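You operate a simulated robot arm through the tools that you are given. There is no shell and no other tool. Be economical: measure what you need, move in short steps, check, and stop when the job is done.

Carry out the task below with a simulated robot arm. There is one attempt and no reset: what you move stays moved.

TASK
Count the small cartons on the top of the grey bench, then put as many of the brass sleeves from the top of the grey bench on top of the yellow carton.
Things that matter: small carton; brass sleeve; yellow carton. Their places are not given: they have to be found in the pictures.

It is judged by the outcome, as a careful person would: the job done as asked, and still so three seconds after it is handed in. It fails if anything else is knocked over, pushed out of place, dropped, spilled or broken.

THE ROBOT
A 6-joint arm with a two-finger parallel gripper, fixed in place. Base frame: the origin is at the foot of the arm, x ahead of it, y to its left, z up; the work surface is at about z = 0. Lengths are in cm, angles in degrees, forces in N, time in s.
With the tool pointing down near the work surface it reaches from about 14 to 58 cm from the base axis. Its first joint turns from -66.0 to 66.0 degrees. Payload 2.1 kg.
Tool frame: the origin (TCP) lies between the finger pads and is the grasp point; the fingertips stand 3 cm ahead of it; z points along the fingers, y is the line along which they close. The gripper opens to 9.4 cm. The fingers are 2.8 cm wide and 1 cm thick; the gripper's body (5 by 9.6 cm) begins 5.5 cm behind the TCP.
Orientation is that of the tool frame in the base frame, as a unit quaternion [x, y, z, w]. With the fingers straight down and closing along the base's y, the tool's x points along the base's -x, its y along +y and its z along -z.

THE INTERFACE
- The arm moves only by the tool drive_tool. Its argument "increments" is a list of rows, each an object of numbers (a shift or turn left out is 0, a gripper value left out holds the last): "x", "y", "z": the shift along the tool's x, y, z in cm; "rx", "ry", "rz": the turn, a rotation vector about the tool's x, y, z in degrees; "fingers": the closure, from 0 (fully open) to 1 (shut). In form: [{"x": .., "y": .., "z": .., "rx": .., "ry": .., "rz": .., "fingers": ..}, ...]. A call has 1 to 12 rows; each row is the pose to reach, as a shift and turn from the pose commanded when the call began, along the tool's axes at that moment. A row lasts 0.2 s, in which the tool goes at most 5 cm and 8.6 degrees; a call with a longer step from one row to the next is refused whole, and so is a gripper value outside its range. A pose out of reach is approached as far as the arm can. The call stops where the force on the tool passes 40 N (or 10 N more than at its start, if that is more) or the arm is blocked; 0.2 s more then pass. The fingers move at their own pace (about 7.2 cm/s each) and stop on an object; they squeeze with about 36 N. The grip force told is the motor's: it shows also when the fingers shut on nothing. Time passes only in rows, and 0.2 s behind the last, so rows that repeat a pose let the fingers close. It gives the time, the measured TCP pose, the force on the tool (base axes), the opening and the grip force at its end, in the units of the frame above (readings bear some noise), and new pictures: "show" is both (left out), scene, wrist or none.
- Cameras (640 x 400 px; columns grow to the right, rows downward): "scene" is fixed at [4.48, -38.08, 47.84]; the picture's right is [0.81, -0.59, 0.00], its down [-0.41, -0.56, -0.72] and it looks along [0.42, 0.58, -0.69] (base axes); focal length 231 px, centre (320, 200). "wrist" rides on the gripper at [-3.7, 0, -5.8] in the tool frame; the picture's right is [0.00, -1.00, 0.00], its down [0.97, 0.00, -0.24] and it looks along [0.24, 0.00, 0.97] (tool axes); focal length 218 px, centre (320, 200).
- pixel_to_xyz(camera, pixels): for up to 12 pixels [column, row] of the newest picture of that camera ("zoom" is the newest enlarged one), the place [x, y, z] in the base frame of the surface seen there, good to about 0.2 cm, but the place of the scene camera against the robot may be out by one fixed shift of up to 1.8 cm in any direction. No time passes.
- enlarge(camera, box): a new picture of the part [left, top, right, bottom] of that camera's present view, enlarged. No time passes.
- hand_in(): hands the job in; it is judged then, once.

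Work in short steps. Measure before you move; look again where a grasp or a placing could have gone wrong, and mend it. You have 60 turns and 120 pictures in all, the two below and enlarged ones among them. Open the gripper and draw the arm clear of the work before you hand the job in, unless the task says otherwise; then end with one line.

The tools are called as name(argument=value, ...) on one line, values as JSON. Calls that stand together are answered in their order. drive_tool: Moves the arm, as the interface text tells. Its arguments: {"type":"object","properties":{"increments":{"type":"array"},"show":{"type":"string","enum":["both","scene","wrist","none"]}},"required":["increments"]} The other tools are called the same way: pixel_to_xyz (camera, pixels) gives the place of the surface under pixels of a picture; enlarge (camera, box) takes an enlarged picture of a part of a camera's view; hand_in () hands the job in.

At the start:

```text
clock: 0.0
ee_pos: [31.08, 1.1, 28.41]
orientation: [0.001, 1.0, 0.0, 0.0]
wrist_force: [0.2, 0.4, -0.1]
gripper_width: 9.41
finger_force: 0.1
```

scene: 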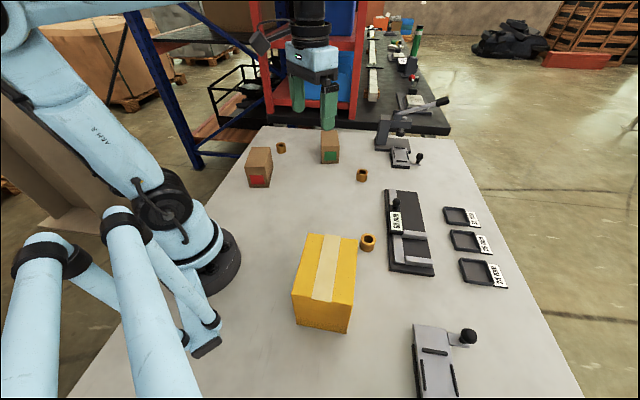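
wrist: 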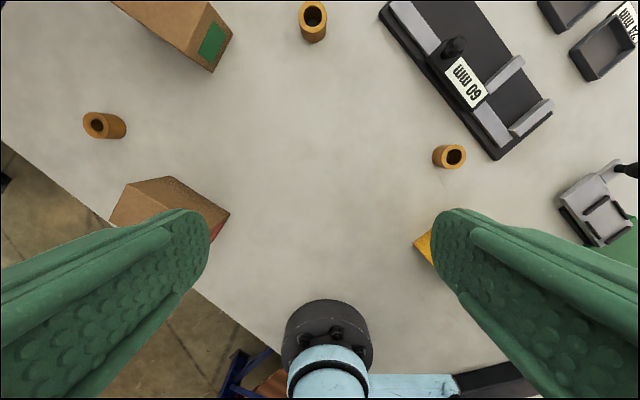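

The scene shows two small cartons (at 258,167 and 330,147), the yellow carton (325,282) and three sleeves (281,147; 362,175; 368,242). I'll enlarge the view to check for hidden items and measure their places.

enlarge(camera="scene", box=[220, 110, 460, 260])

pixel_to_xyz(camera="scene", pixels=[[281, 144], [362, 172], [368, 238], [310, 236], [356, 239], [347, 305], [294, 294], [325, 268], [258, 152], [330, 135], [260, 320], [410, 230]])

pixel_to_xyz(camera="wrist", pixels=[[94, 124], [124, 128], [313, 14], [313, 38], [455, 155], [437, 156], [420, 245], [170, 185], [300, 200]])

```text
2.67 times, centred on (340, 185) of scene
```

zoom: 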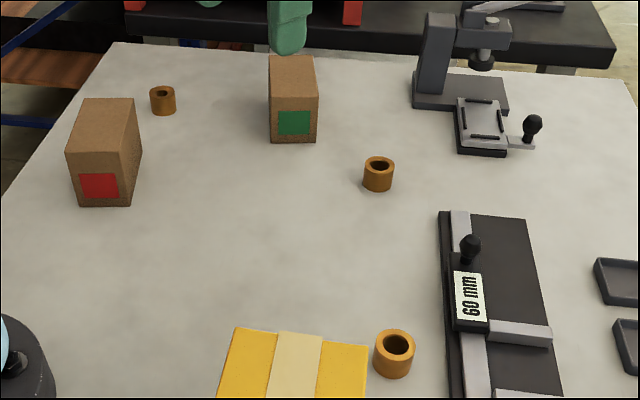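

```text
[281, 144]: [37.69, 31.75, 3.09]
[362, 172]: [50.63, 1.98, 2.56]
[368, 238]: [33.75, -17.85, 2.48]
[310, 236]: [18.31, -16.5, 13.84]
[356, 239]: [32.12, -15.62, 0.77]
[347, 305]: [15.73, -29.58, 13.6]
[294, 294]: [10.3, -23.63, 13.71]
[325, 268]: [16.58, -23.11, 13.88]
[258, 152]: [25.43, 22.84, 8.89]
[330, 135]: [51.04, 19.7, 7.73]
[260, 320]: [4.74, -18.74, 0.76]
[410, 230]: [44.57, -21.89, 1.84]
```

```text
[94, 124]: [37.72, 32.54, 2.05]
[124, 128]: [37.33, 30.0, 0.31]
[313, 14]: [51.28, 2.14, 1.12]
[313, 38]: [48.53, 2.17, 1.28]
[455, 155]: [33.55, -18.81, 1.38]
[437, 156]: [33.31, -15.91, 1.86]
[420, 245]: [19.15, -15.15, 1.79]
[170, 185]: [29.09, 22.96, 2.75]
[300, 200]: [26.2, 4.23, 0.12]
```

There seem to be two small cartons and three sleeves. I'll move out above the sleeve near (50,2), which also lets the wrist camera look behind the green-labelled carton.

drive_tool(increments=[{"x": -4.5, "y": 0.2}, {"x": -9, "y": 0.5}, {"x": -13.5, "y": 0.8}, {"x": -18.4, "y": 1, "z": 1}, {"x": -18.4, "y": 1, "z": 5}, {"x": -18.4, "y": 1, "z": 9}, {"x": -18.4, "y": 1, "z": 9}])

```text
clock: 1.6
ee_pos: [49.39, 2.23, 19.4]
orientation: [0.0, 1.0, 0.0, 0.001]
wrist_force: [0.1, 0.3, 0.4]
gripper_width: 9.4
finger_force: 0.1
```

scene: 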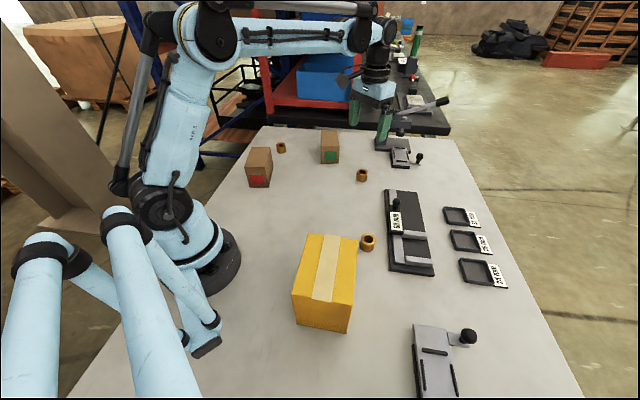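
wrist: 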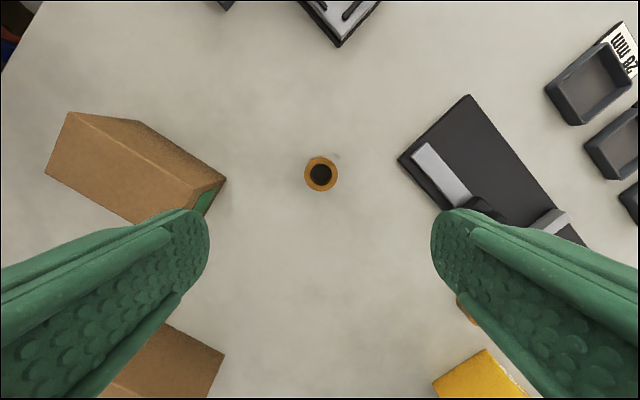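

The sleeve is at wrist pixel (321,174), and nothing is hidden behind the green-labelled carton. I'll measure the sleeve.

pixel_to_xyz(camera="wrist", pixels=[[307, 172], [336, 172], [321, 159], [321, 189], [200, 180], [415, 165]])

enlarge(camera="wrist", box=[260, 120, 380, 195])

```text
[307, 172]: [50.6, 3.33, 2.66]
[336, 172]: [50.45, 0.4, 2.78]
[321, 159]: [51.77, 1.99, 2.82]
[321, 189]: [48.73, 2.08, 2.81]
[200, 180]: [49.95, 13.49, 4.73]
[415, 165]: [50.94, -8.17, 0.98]
```

```text
5.33 times, centred on (320, 158) of wrist
```

zoom: 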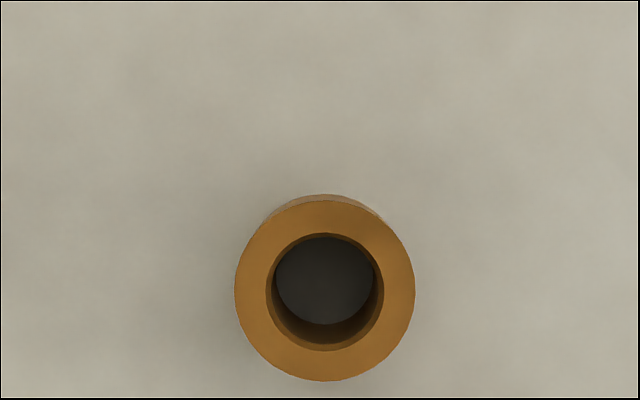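

The sleeve's centre is (50.2,1.9), its top is at 2.8 and its diameter is 3. I'll descend to TCP z 3.8 and grip.

drive_tool(increments=[{"x": -0.8, "y": -0.3, "z": 4}, {"x": -0.8, "y": -0.3, "z": 8}, {"x": -0.8, "y": -0.3, "z": 11.5}, {"x": -0.8, "y": -0.3, "z": 14}, {"x": -0.8, "y": -0.3, "z": 15.6}, {"x": -0.8, "y": -0.3, "z": 15.6}, {"x": -0.8, "y": -0.3, "z": 15.6, "fingers": 1}, {"x": -0.8, "y": -0.3, "z": 15.6, "fingers": 1}, {"x": -0.8, "y": -0.3, "z": 15.6, "fingers": 1}, {"x": -0.8, "y": -0.3, "z": 15.6, "fingers": 1}])

```text
clock: 3.8
ee_pos: [50.19, 1.85, 3.79]
orientation: [0.0, 1.0, -0.001, 0.001]
wrist_force: [0.2, 0.1, -0.2]
gripper_width: 3.24
finger_force: 36.3
```

scene: 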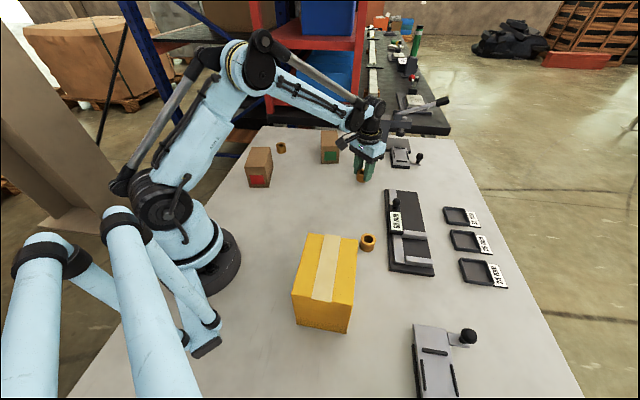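
wrist: 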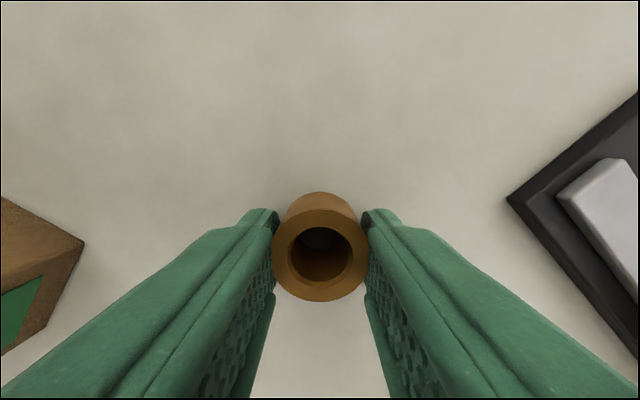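

The sleeve is gripped (3.24 cm opening). I'll lift it and carry it towards the yellow carton for a close look.

drive_tool(increments=[{"z": -3}, {"z": -7}, {"z": -11}, {"z": -15}, {"z": -19}, {"x": 3, "y": -2, "z": -20}, {"x": 6.5, "y": -4.5, "z": -20}, {"x": 10, "y": -7, "z": -20}, {"x": 13.5, "y": -9.5, "z": -20}, {"x": 17, "y": -12, "z": -20}, {"x": 20, "y": -15, "z": -20}, {"x": 22, "y": -17, "z": -20}])

```text
clock: 6.4
ee_pos: [28.19, -15.05, 23.72]
orientation: [0.0, 1.0, 0.0, 0.001]
wrist_force: [0.1, -0.1, -1.4]
gripper_width: 3.22
finger_force: 36.2
```

scene: 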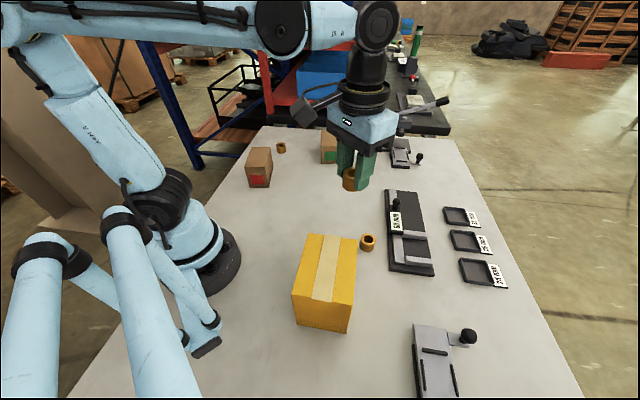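
wrist: 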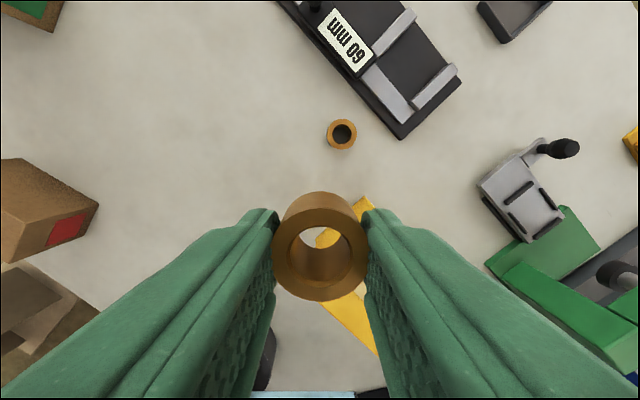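

A new orange item shows at the right edge (632,145), so I'll enlarge it. I'll also measure the carton edges and the sleeve at (342,133).

enlarge(camera="wrist", box=[460, 90, 640, 202])

pixel_to_xyz(camera="wrist", pixels=[[632, 145], [328, 132], [357, 132], [342, 120], [342, 148], [367, 197], [316, 239], [350, 325], [362, 220], [55, 230], [50, 320], [372, 349]])

pixel_to_xyz(camera="scene", pixels=[[368, 238], [311, 236], [356, 240], [349, 304], [294, 292], [374, 240], [362, 240], [353, 174], [353, 168], [325, 268]])

```text
3.56 times, centred on (550, 146) of wrist
```

zoom: 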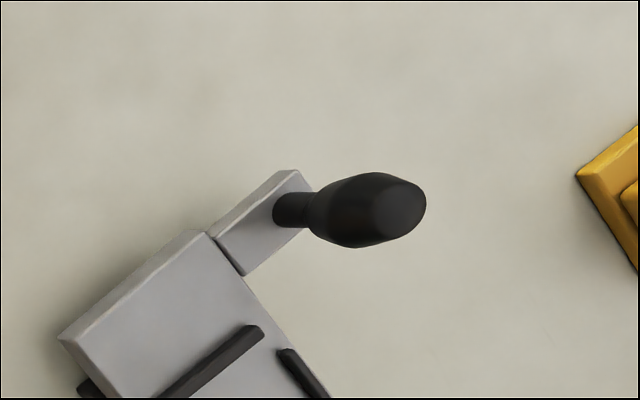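

```text
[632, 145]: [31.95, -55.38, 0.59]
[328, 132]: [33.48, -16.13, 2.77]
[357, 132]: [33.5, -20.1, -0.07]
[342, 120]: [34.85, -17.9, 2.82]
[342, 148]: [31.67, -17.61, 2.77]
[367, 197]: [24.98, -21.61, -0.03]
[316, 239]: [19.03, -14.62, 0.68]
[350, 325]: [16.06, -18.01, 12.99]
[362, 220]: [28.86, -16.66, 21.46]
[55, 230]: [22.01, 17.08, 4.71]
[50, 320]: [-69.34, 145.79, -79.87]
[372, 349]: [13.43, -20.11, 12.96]
```

```text
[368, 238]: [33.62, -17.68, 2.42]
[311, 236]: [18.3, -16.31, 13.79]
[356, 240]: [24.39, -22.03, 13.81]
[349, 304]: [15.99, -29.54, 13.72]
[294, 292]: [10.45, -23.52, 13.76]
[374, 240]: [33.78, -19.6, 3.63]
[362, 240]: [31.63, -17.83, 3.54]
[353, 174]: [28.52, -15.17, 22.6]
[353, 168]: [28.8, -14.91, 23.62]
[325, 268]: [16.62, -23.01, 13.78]
```

The bench runs on to the right beyond the scene view, so I'll inspect that later. The carton top is at z≈13.0 with its centre near (17.2,-22.7). I'll carry this sleeve over one end, (15.0,-24.7).

drive_tool(increments=[{"x": 3.3, "y": -2.4}, {"x": 6.6, "y": -4.8}, {"x": 9.9, "y": -7.2}, {"x": 13.2, "y": -9.65}, {"x": 13.2, "y": -9.65}, {"x": 13.2, "y": -9.65, "z": 2}, {"x": 13.2, "y": -9.65, "z": 4}, {"x": 13.2, "y": -9.65, "z": 5.2}, {"x": 13.2, "y": -9.65, "z": 5.2}])

```text
clock: 8.4
ee_pos: [15.11, -24.74, 18.51]
orientation: [0.0, 1.0, 0.0, 0.0]
wrist_force: [0.9, -0.2, 0.2]
gripper_width: 3.24
finger_force: 36.1
```

scene: 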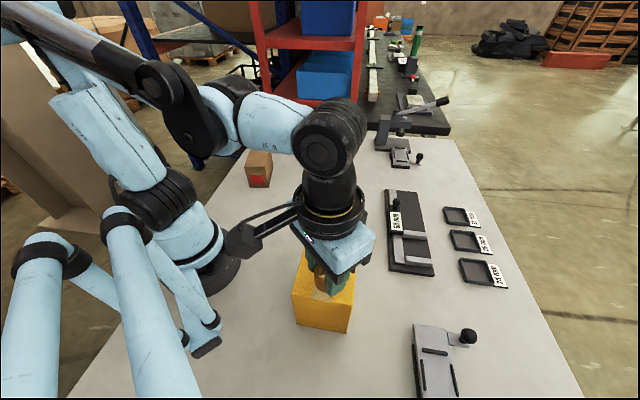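
wrist: 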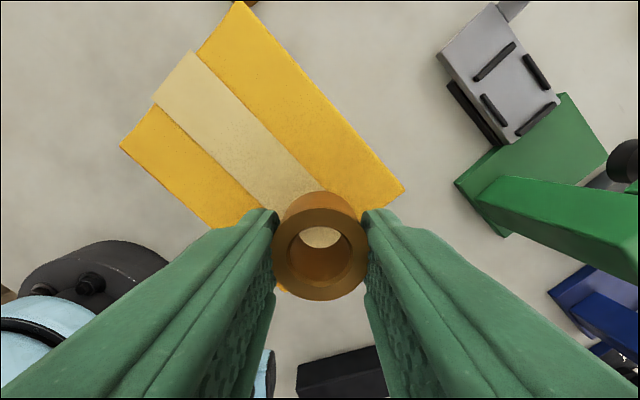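

I'll measure the carton's corners in the wrist view to confirm the spot.

pixel_to_xyz(camera="wrist", pixels=[[238, 5], [125, 147], [400, 190], [212, 222], [283, 287], [330, 190], [335, 240]])

```text
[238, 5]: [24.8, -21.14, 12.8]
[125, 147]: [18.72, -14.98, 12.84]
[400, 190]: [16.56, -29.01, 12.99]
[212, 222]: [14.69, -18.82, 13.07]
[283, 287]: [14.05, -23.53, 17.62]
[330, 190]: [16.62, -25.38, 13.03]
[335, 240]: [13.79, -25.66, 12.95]
```

The refined carton centre is (17.65,-22.0). I'll shift slightly to (15.6,-24.1), lower to contact at TCP ~16.8 and release.

drive_tool(increments=[{"x": -0.5, "y": 0.6}, {"x": -0.5, "y": 0.6, "z": 0.8}, {"x": -0.5, "y": 0.6, "z": 1.3}, {"x": -0.5, "y": 0.6, "z": 1.6}, {"x": -0.5, "y": 0.6, "z": 1.65}, {"x": -0.5, "y": 0.6, "z": 1.65}])

```text
clock: 9.8
ee_pos: [15.43, -24.23, 16.87]
orientation: [-0.001, 1.0, -0.001, 0.001]
wrist_force: [0.7, -0.4, -1.0]
gripper_width: 3.22
finger_force: 36.2
```

scene: 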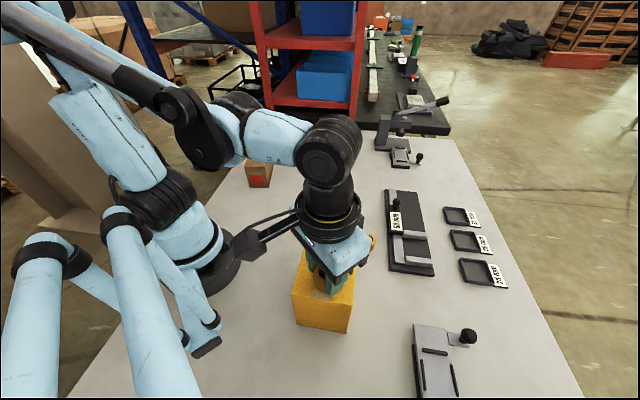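
wrist: 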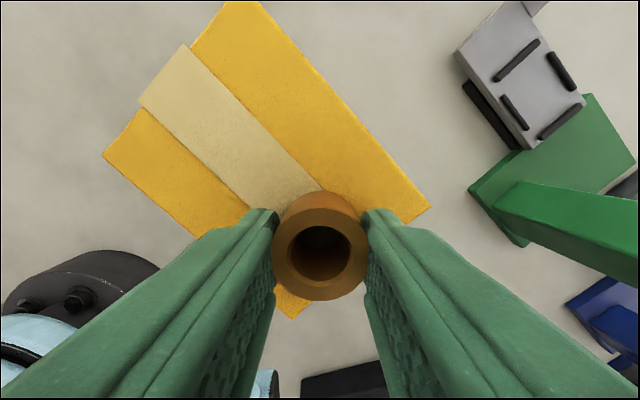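

There is almost contact. I'll lower 0.1 more, open, and rise straight up.

drive_tool(increments=[{"z": 0.1}, {"z": 0.1}, {"z": 0.1, "fingers": 0.7}, {"z": 0.1, "fingers": 0.4}, {"z": 0.1, "fingers": 0.2}, {"z": 0.1, "fingers": 0.0}, {"z": -3, "fingers": 0.0}, {"z": -7}, {"z": -11}, {"z": -11}])

```text
clock: 12.0
ee_pos: [15.51, -24.05, 27.88]
orientation: [0.0, 1.0, 0.0, 0.002]
wrist_force: [-0.4, 0.0, 0.3]
gripper_width: 9.4
finger_force: 0.1
```

scene: 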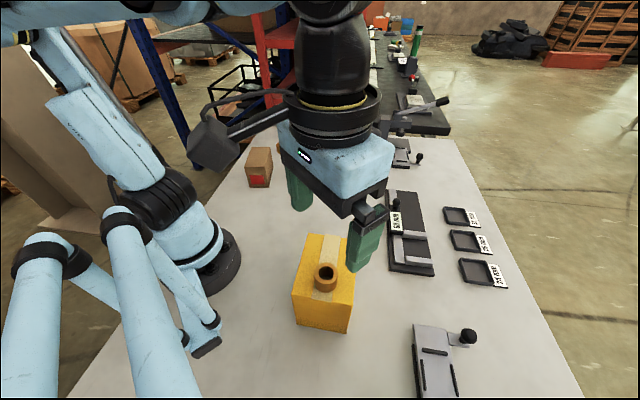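
wrist: 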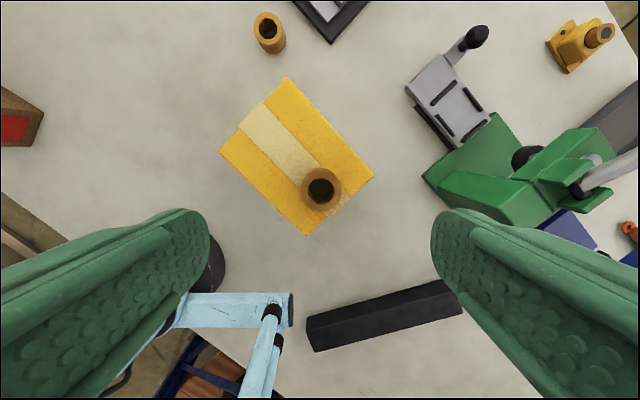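

The first sleeve stands well on the carton. Next I'll check the heights of the items on the right end before moving there to look for more small cartons.

pixel_to_xyz(camera="wrist", pixels=[[476, 35], [600, 35], [490, 190], [600, 175], [575, 150], [630, 232], [520, 155], [450, 295], [565, 225], [635, 55]])

```text
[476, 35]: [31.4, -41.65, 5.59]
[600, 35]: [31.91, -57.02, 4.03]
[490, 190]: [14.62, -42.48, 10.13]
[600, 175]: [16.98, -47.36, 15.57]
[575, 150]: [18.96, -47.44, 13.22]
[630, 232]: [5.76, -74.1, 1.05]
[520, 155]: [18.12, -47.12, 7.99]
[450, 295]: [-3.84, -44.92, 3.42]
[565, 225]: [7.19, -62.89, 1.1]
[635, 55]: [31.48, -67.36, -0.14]
```

Nothing there stands above ~16 cm. I'll move high to (25,-37) at z≈33 and look at the right end.

drive_tool(increments=[{"z": -4}, {"x": -2.5, "y": -3, "z": -5}, {"x": -5, "y": -6, "z": -5}, {"x": -7.5, "y": -9, "z": -5}, {"x": -9.5, "y": -12, "z": -5}, {"x": -10, "y": -13, "z": -5}, {"x": -10, "y": -13, "z": -5}])

```text
clock: 13.6
ee_pos: [25.47, -37.13, 32.85]
orientation: [-0.001, 1.0, 0.001, 0.002]
wrist_force: [-0.4, 0.8, 0.5]
gripper_width: 9.4
finger_force: 0.0
```

scene: 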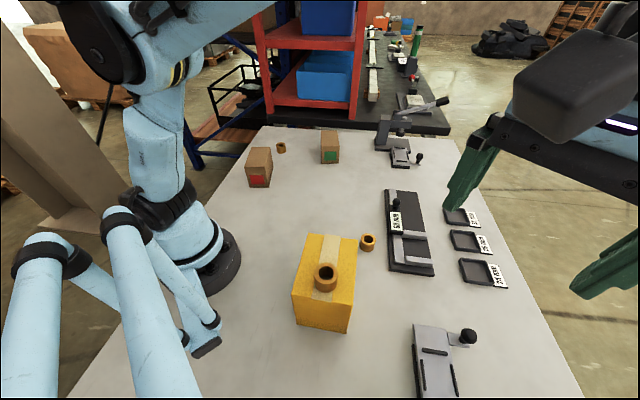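
wrist: 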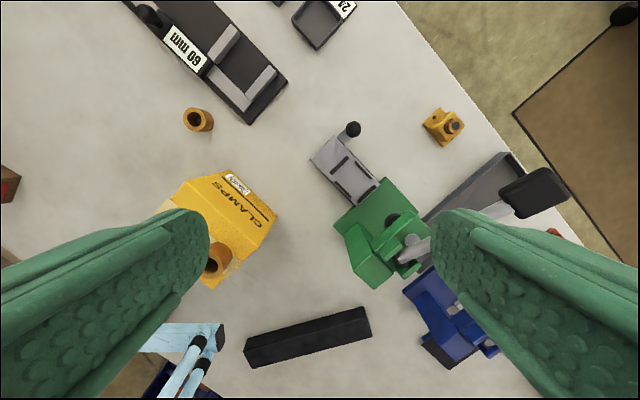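

The right end shows a vise, a clamp and trays, but no cartons so far. Part of it is hidden behind the right finger, so I'll tilt the tool towards -y to see it.

drive_tool(increments=[{"rx": 8}, {"rx": 16}, {"rx": 24}, {"rx": 30}, {"rx": 30}], show="wrist")

```text
clock: 14.8
ee_pos: [25.42, -37.16, 32.89]
orientation: [0.0, 0.966, -0.258, 0.001]
wrist_force: [-0.3, -0.1, -0.4]
gripper_width: 9.38
finger_force: 0.1
```

wrist: 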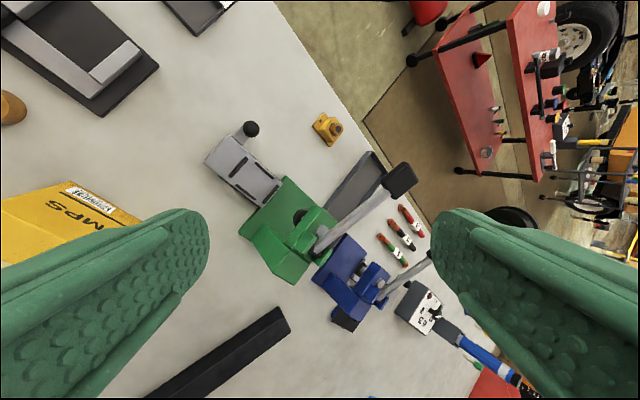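

A white, box-like item shows at (420,308) and something red at (490,388). I'll enlarge that area.

enlarge(camera="wrist", box=[300, 180, 560, 400])

```text
1.82 times, centred on (430, 290) of wrist
```

zoom: 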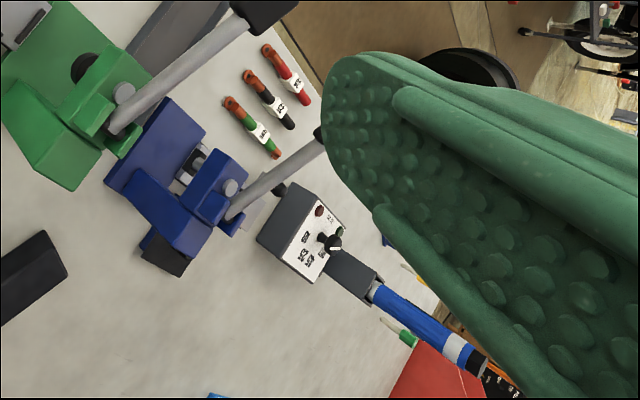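

That is a control box, not a carton. I'll tilt further towards the far corner on the robot's side to finish the survey.

drive_tool(increments=[{"ry": 8}, {"ry": 16}, {"ry": 24}, {"ry": 32}, {"ry": 32}], show="wrist")

```text
clock: 16.0
ee_pos: [25.49, -37.17, 32.9]
orientation: [0.073, 0.929, -0.247, -0.266]
wrist_force: [-0.7, 0.1, 0.4]
gripper_width: 9.41
finger_force: 0.1
```

wrist: 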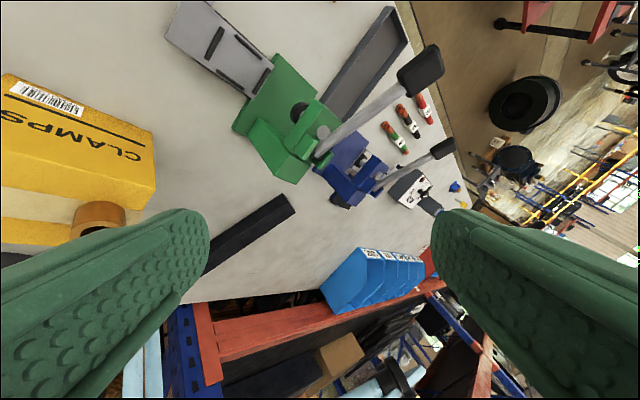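

There are no small cartons at this end, only a control box, bins, screwdrivers and vises. The count is two, so one more sleeve is needed. I'll turn the tool back upright.

drive_tool(increments=[{"ry": -8}, {"ry": -16}, {"ry": -24}, {"ry": -32}, {"ry": -32}], show="none")

drive_tool(increments=[{"rx": -8}, {"rx": -16}, {"rx": -24}, {"rx": -30}, {"rx": -30}], show="none")

```text
clock: 17.2
ee_pos: [25.47, -37.07, 32.93]
orientation: [0.0, 0.966, -0.259, 0.001]
wrist_force: [0.3, 0.8, 0.2]
gripper_width: 9.39
finger_force: 0.0
```

```text
clock: 18.4
ee_pos: [25.45, -37.21, 32.85]
orientation: [0.0, 1.0, 0.0, 0.001]
wrist_force: [0.8, -0.3, -0.1]
gripper_width: 9.41
finger_force: 0.1
```

The tool is upright. I'll move above the second sleeve at (33.2,-17.7), with the fingers partly closed for clearance from the 60 mm gauge.

drive_tool(increments=[{"x": -1.5, "y": 4}, {"x": -3, "y": 8}, {"x": -4.5, "y": 12}, {"x": -6, "y": 16}, {"x": -7.7, "y": 19.5, "fingers": 0.35}, {"x": -7.7, "y": 19.5, "z": 4}, {"x": -7.7, "y": 19.5, "z": 8}, {"x": -7.7, "y": 19.5, "z": 12.8}, {"x": -7.7, "y": 19.5, "z": 16}, {"x": -7.7, "y": 19.5, "z": 16}])

```text
clock: 20.6
ee_pos: [33.31, -17.71, 17.01]
orientation: [0.0, 1.0, 0.0, 0.002]
wrist_force: [0.7, 0.1, 0.6]
gripper_width: 6.13
finger_force: 0.0
```

scene: 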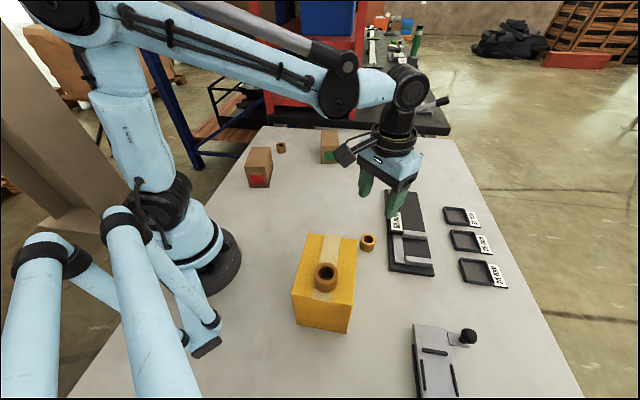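
wrist: 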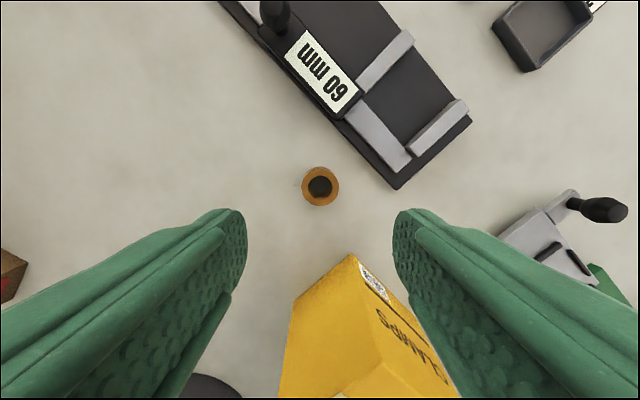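

pixel_to_xyz(camera="wrist", pixels=[[304, 184], [336, 184], [321, 169], [321, 202], [397, 188], [348, 258], [346, 118]])

```text
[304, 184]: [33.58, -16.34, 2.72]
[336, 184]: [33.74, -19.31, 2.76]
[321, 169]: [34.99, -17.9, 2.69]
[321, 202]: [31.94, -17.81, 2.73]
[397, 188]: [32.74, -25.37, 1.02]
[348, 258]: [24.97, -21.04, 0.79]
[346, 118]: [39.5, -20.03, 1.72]
```

The sleeve's centre is (33.45,-17.85). The 60 mm gauge corner at y −25.4 is clear of the fingers. I'll descend and grip.

drive_tool(increments=[{"x": -0.15, "y": -0.12, "z": 4}, {"x": -0.15, "y": -0.12, "z": 8}, {"x": -0.15, "y": -0.12, "z": 11}, {"x": -0.15, "y": -0.12, "z": 13.2}, {"x": -0.15, "y": -0.12, "z": 13.2}, {"x": -0.15, "y": -0.12, "z": 13.2, "fingers": 1}, {"x": -0.15, "y": -0.12, "z": 13.2, "fingers": 1}, {"x": -0.15, "y": -0.12, "z": 13.2, "fingers": 1}], show="wrist")

```text
clock: 22.4
ee_pos: [33.45, -17.75, 3.76]
orientation: [0.001, 1.0, 0.001, 0.001]
wrist_force: [-0.1, -1.1, 0.8]
gripper_width: 3.44
finger_force: 36.3
```

wrist: 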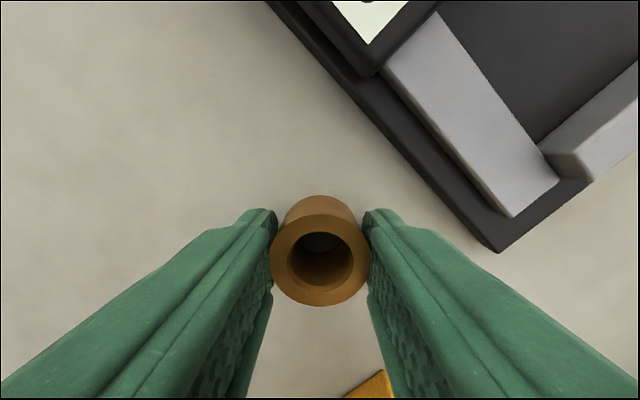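

The second sleeve is gripped. I'll lift it and carry it to the other end of the carton top, above (19.6,-20.1).

drive_tool(increments=[{"z": -3}, {"z": -7}, {"z": -11}, {"z": -15}, {"z": -19}, {"x": 3.5, "y": -0.6, "z": -19.5}, {"x": 7, "y": -1.2, "z": -19.5}, {"x": 10.5, "y": -1.8, "z": -19.5}, {"x": 13.85, "y": -2.35, "z": -19}, {"x": 13.85, "y": -2.35, "z": -17}, {"x": 13.85, "y": -2.35, "z": -15}, {"x": 13.85, "y": -2.35, "z": -15}])

```text
clock: 25.0
ee_pos: [19.49, -20.07, 18.61]
orientation: [0.001, 1.0, -0.001, 0.001]
wrist_force: [-0.4, -0.4, -0.9]
gripper_width: 3.21
finger_force: 36.2
```

scene: 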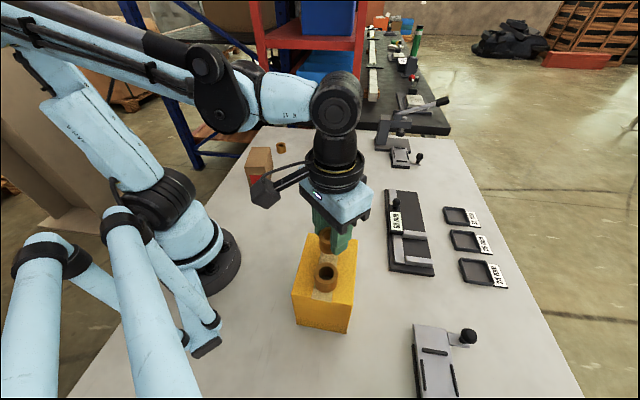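
wrist: 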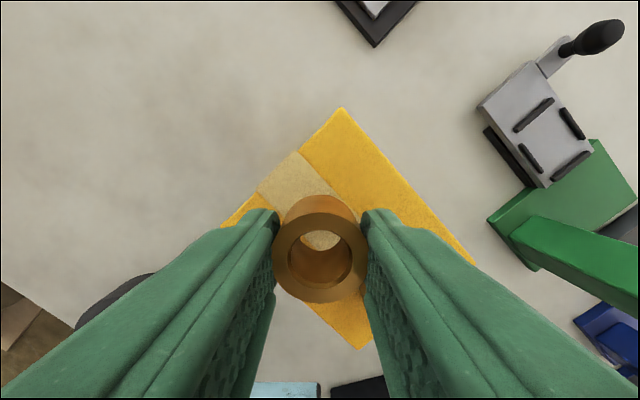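

It is over the carton and clear of the first sleeve. I'll lower to contact (TCP ~16.77), open partway and rise.

drive_tool(increments=[{"z": 0.8}, {"z": 1.3}, {"z": 1.6}, {"z": 1.75}, {"z": 1.83}, {"z": 1.83}, {"z": 1.83, "fingers": 0.6}, {"z": 1.83, "fingers": 0.4}, {"z": 1.83, "fingers": 0.4}, {"z": -1, "fingers": 0.4}, {"z": -5}, {"z": -9}])

```text
clock: 27.6
ee_pos: [19.54, -20.18, 27.79]
orientation: [0.0, 1.0, 0.0, 0.001]
wrist_force: [0.0, -0.4, -0.6]
gripper_width: 5.63
finger_force: 0.1
```

scene: 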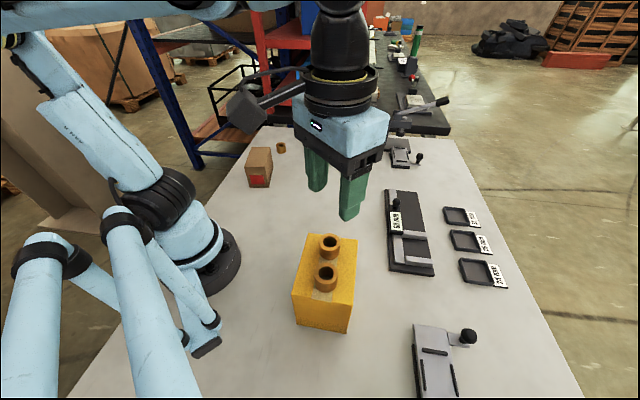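
wrist: 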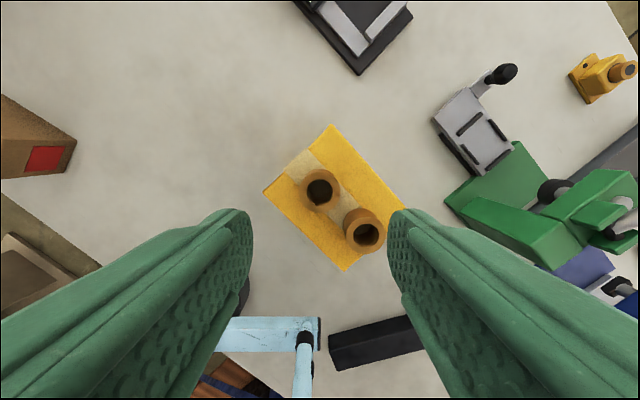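

Both sleeves stand on the carton. I'll open the fingers and draw clear to about (30,5), looking over the left part of the bench as a last check of the count.

drive_tool(increments=[{"z": -2, "fingers": 0}, {"x": -2, "y": 4, "z": -4}, {"x": -4, "y": 8, "z": -4}, {"x": -6, "y": 12, "z": -4}, {"x": -8, "y": 16, "z": -4}, {"x": -9, "y": 20, "z": -4}, {"x": -9, "y": 24, "z": -4}, {"x": -8, "y": 28, "z": -4}, {"x": -7, "y": 32, "z": -4}, {"x": -7, "y": 36, "z": -4}, {"x": -7, "y": 36, "z": -4}])

```text
clock: 30.0
ee_pos: [26.58, 16.08, 31.67]
orientation: [0.0, 1.0, -0.001, 0.001]
wrist_force: [-0.1, 0.2, 0.5]
gripper_width: 9.41
finger_force: 0.0
```

scene: 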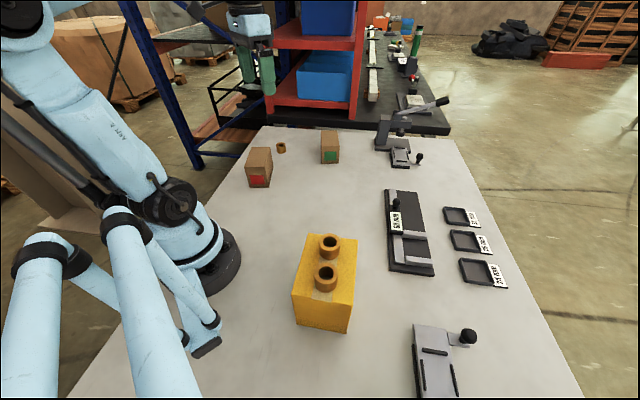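
wrist: 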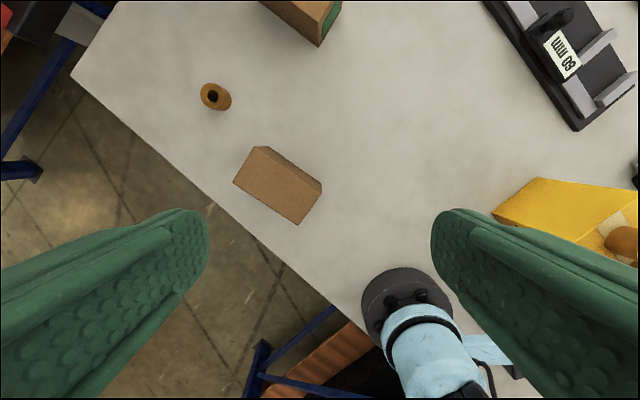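

The left side holds only the two small cartons and the spare sleeve. Two sleeves stand on the yellow carton, and the arm is clear with the gripper open, so I'm handing in.

hand_in()

```text
The job is handed in.
```

I counted two small cartons on the grey bench and put two brass sleeves on top of the yellow carton; both were standing there when I handed the job in.
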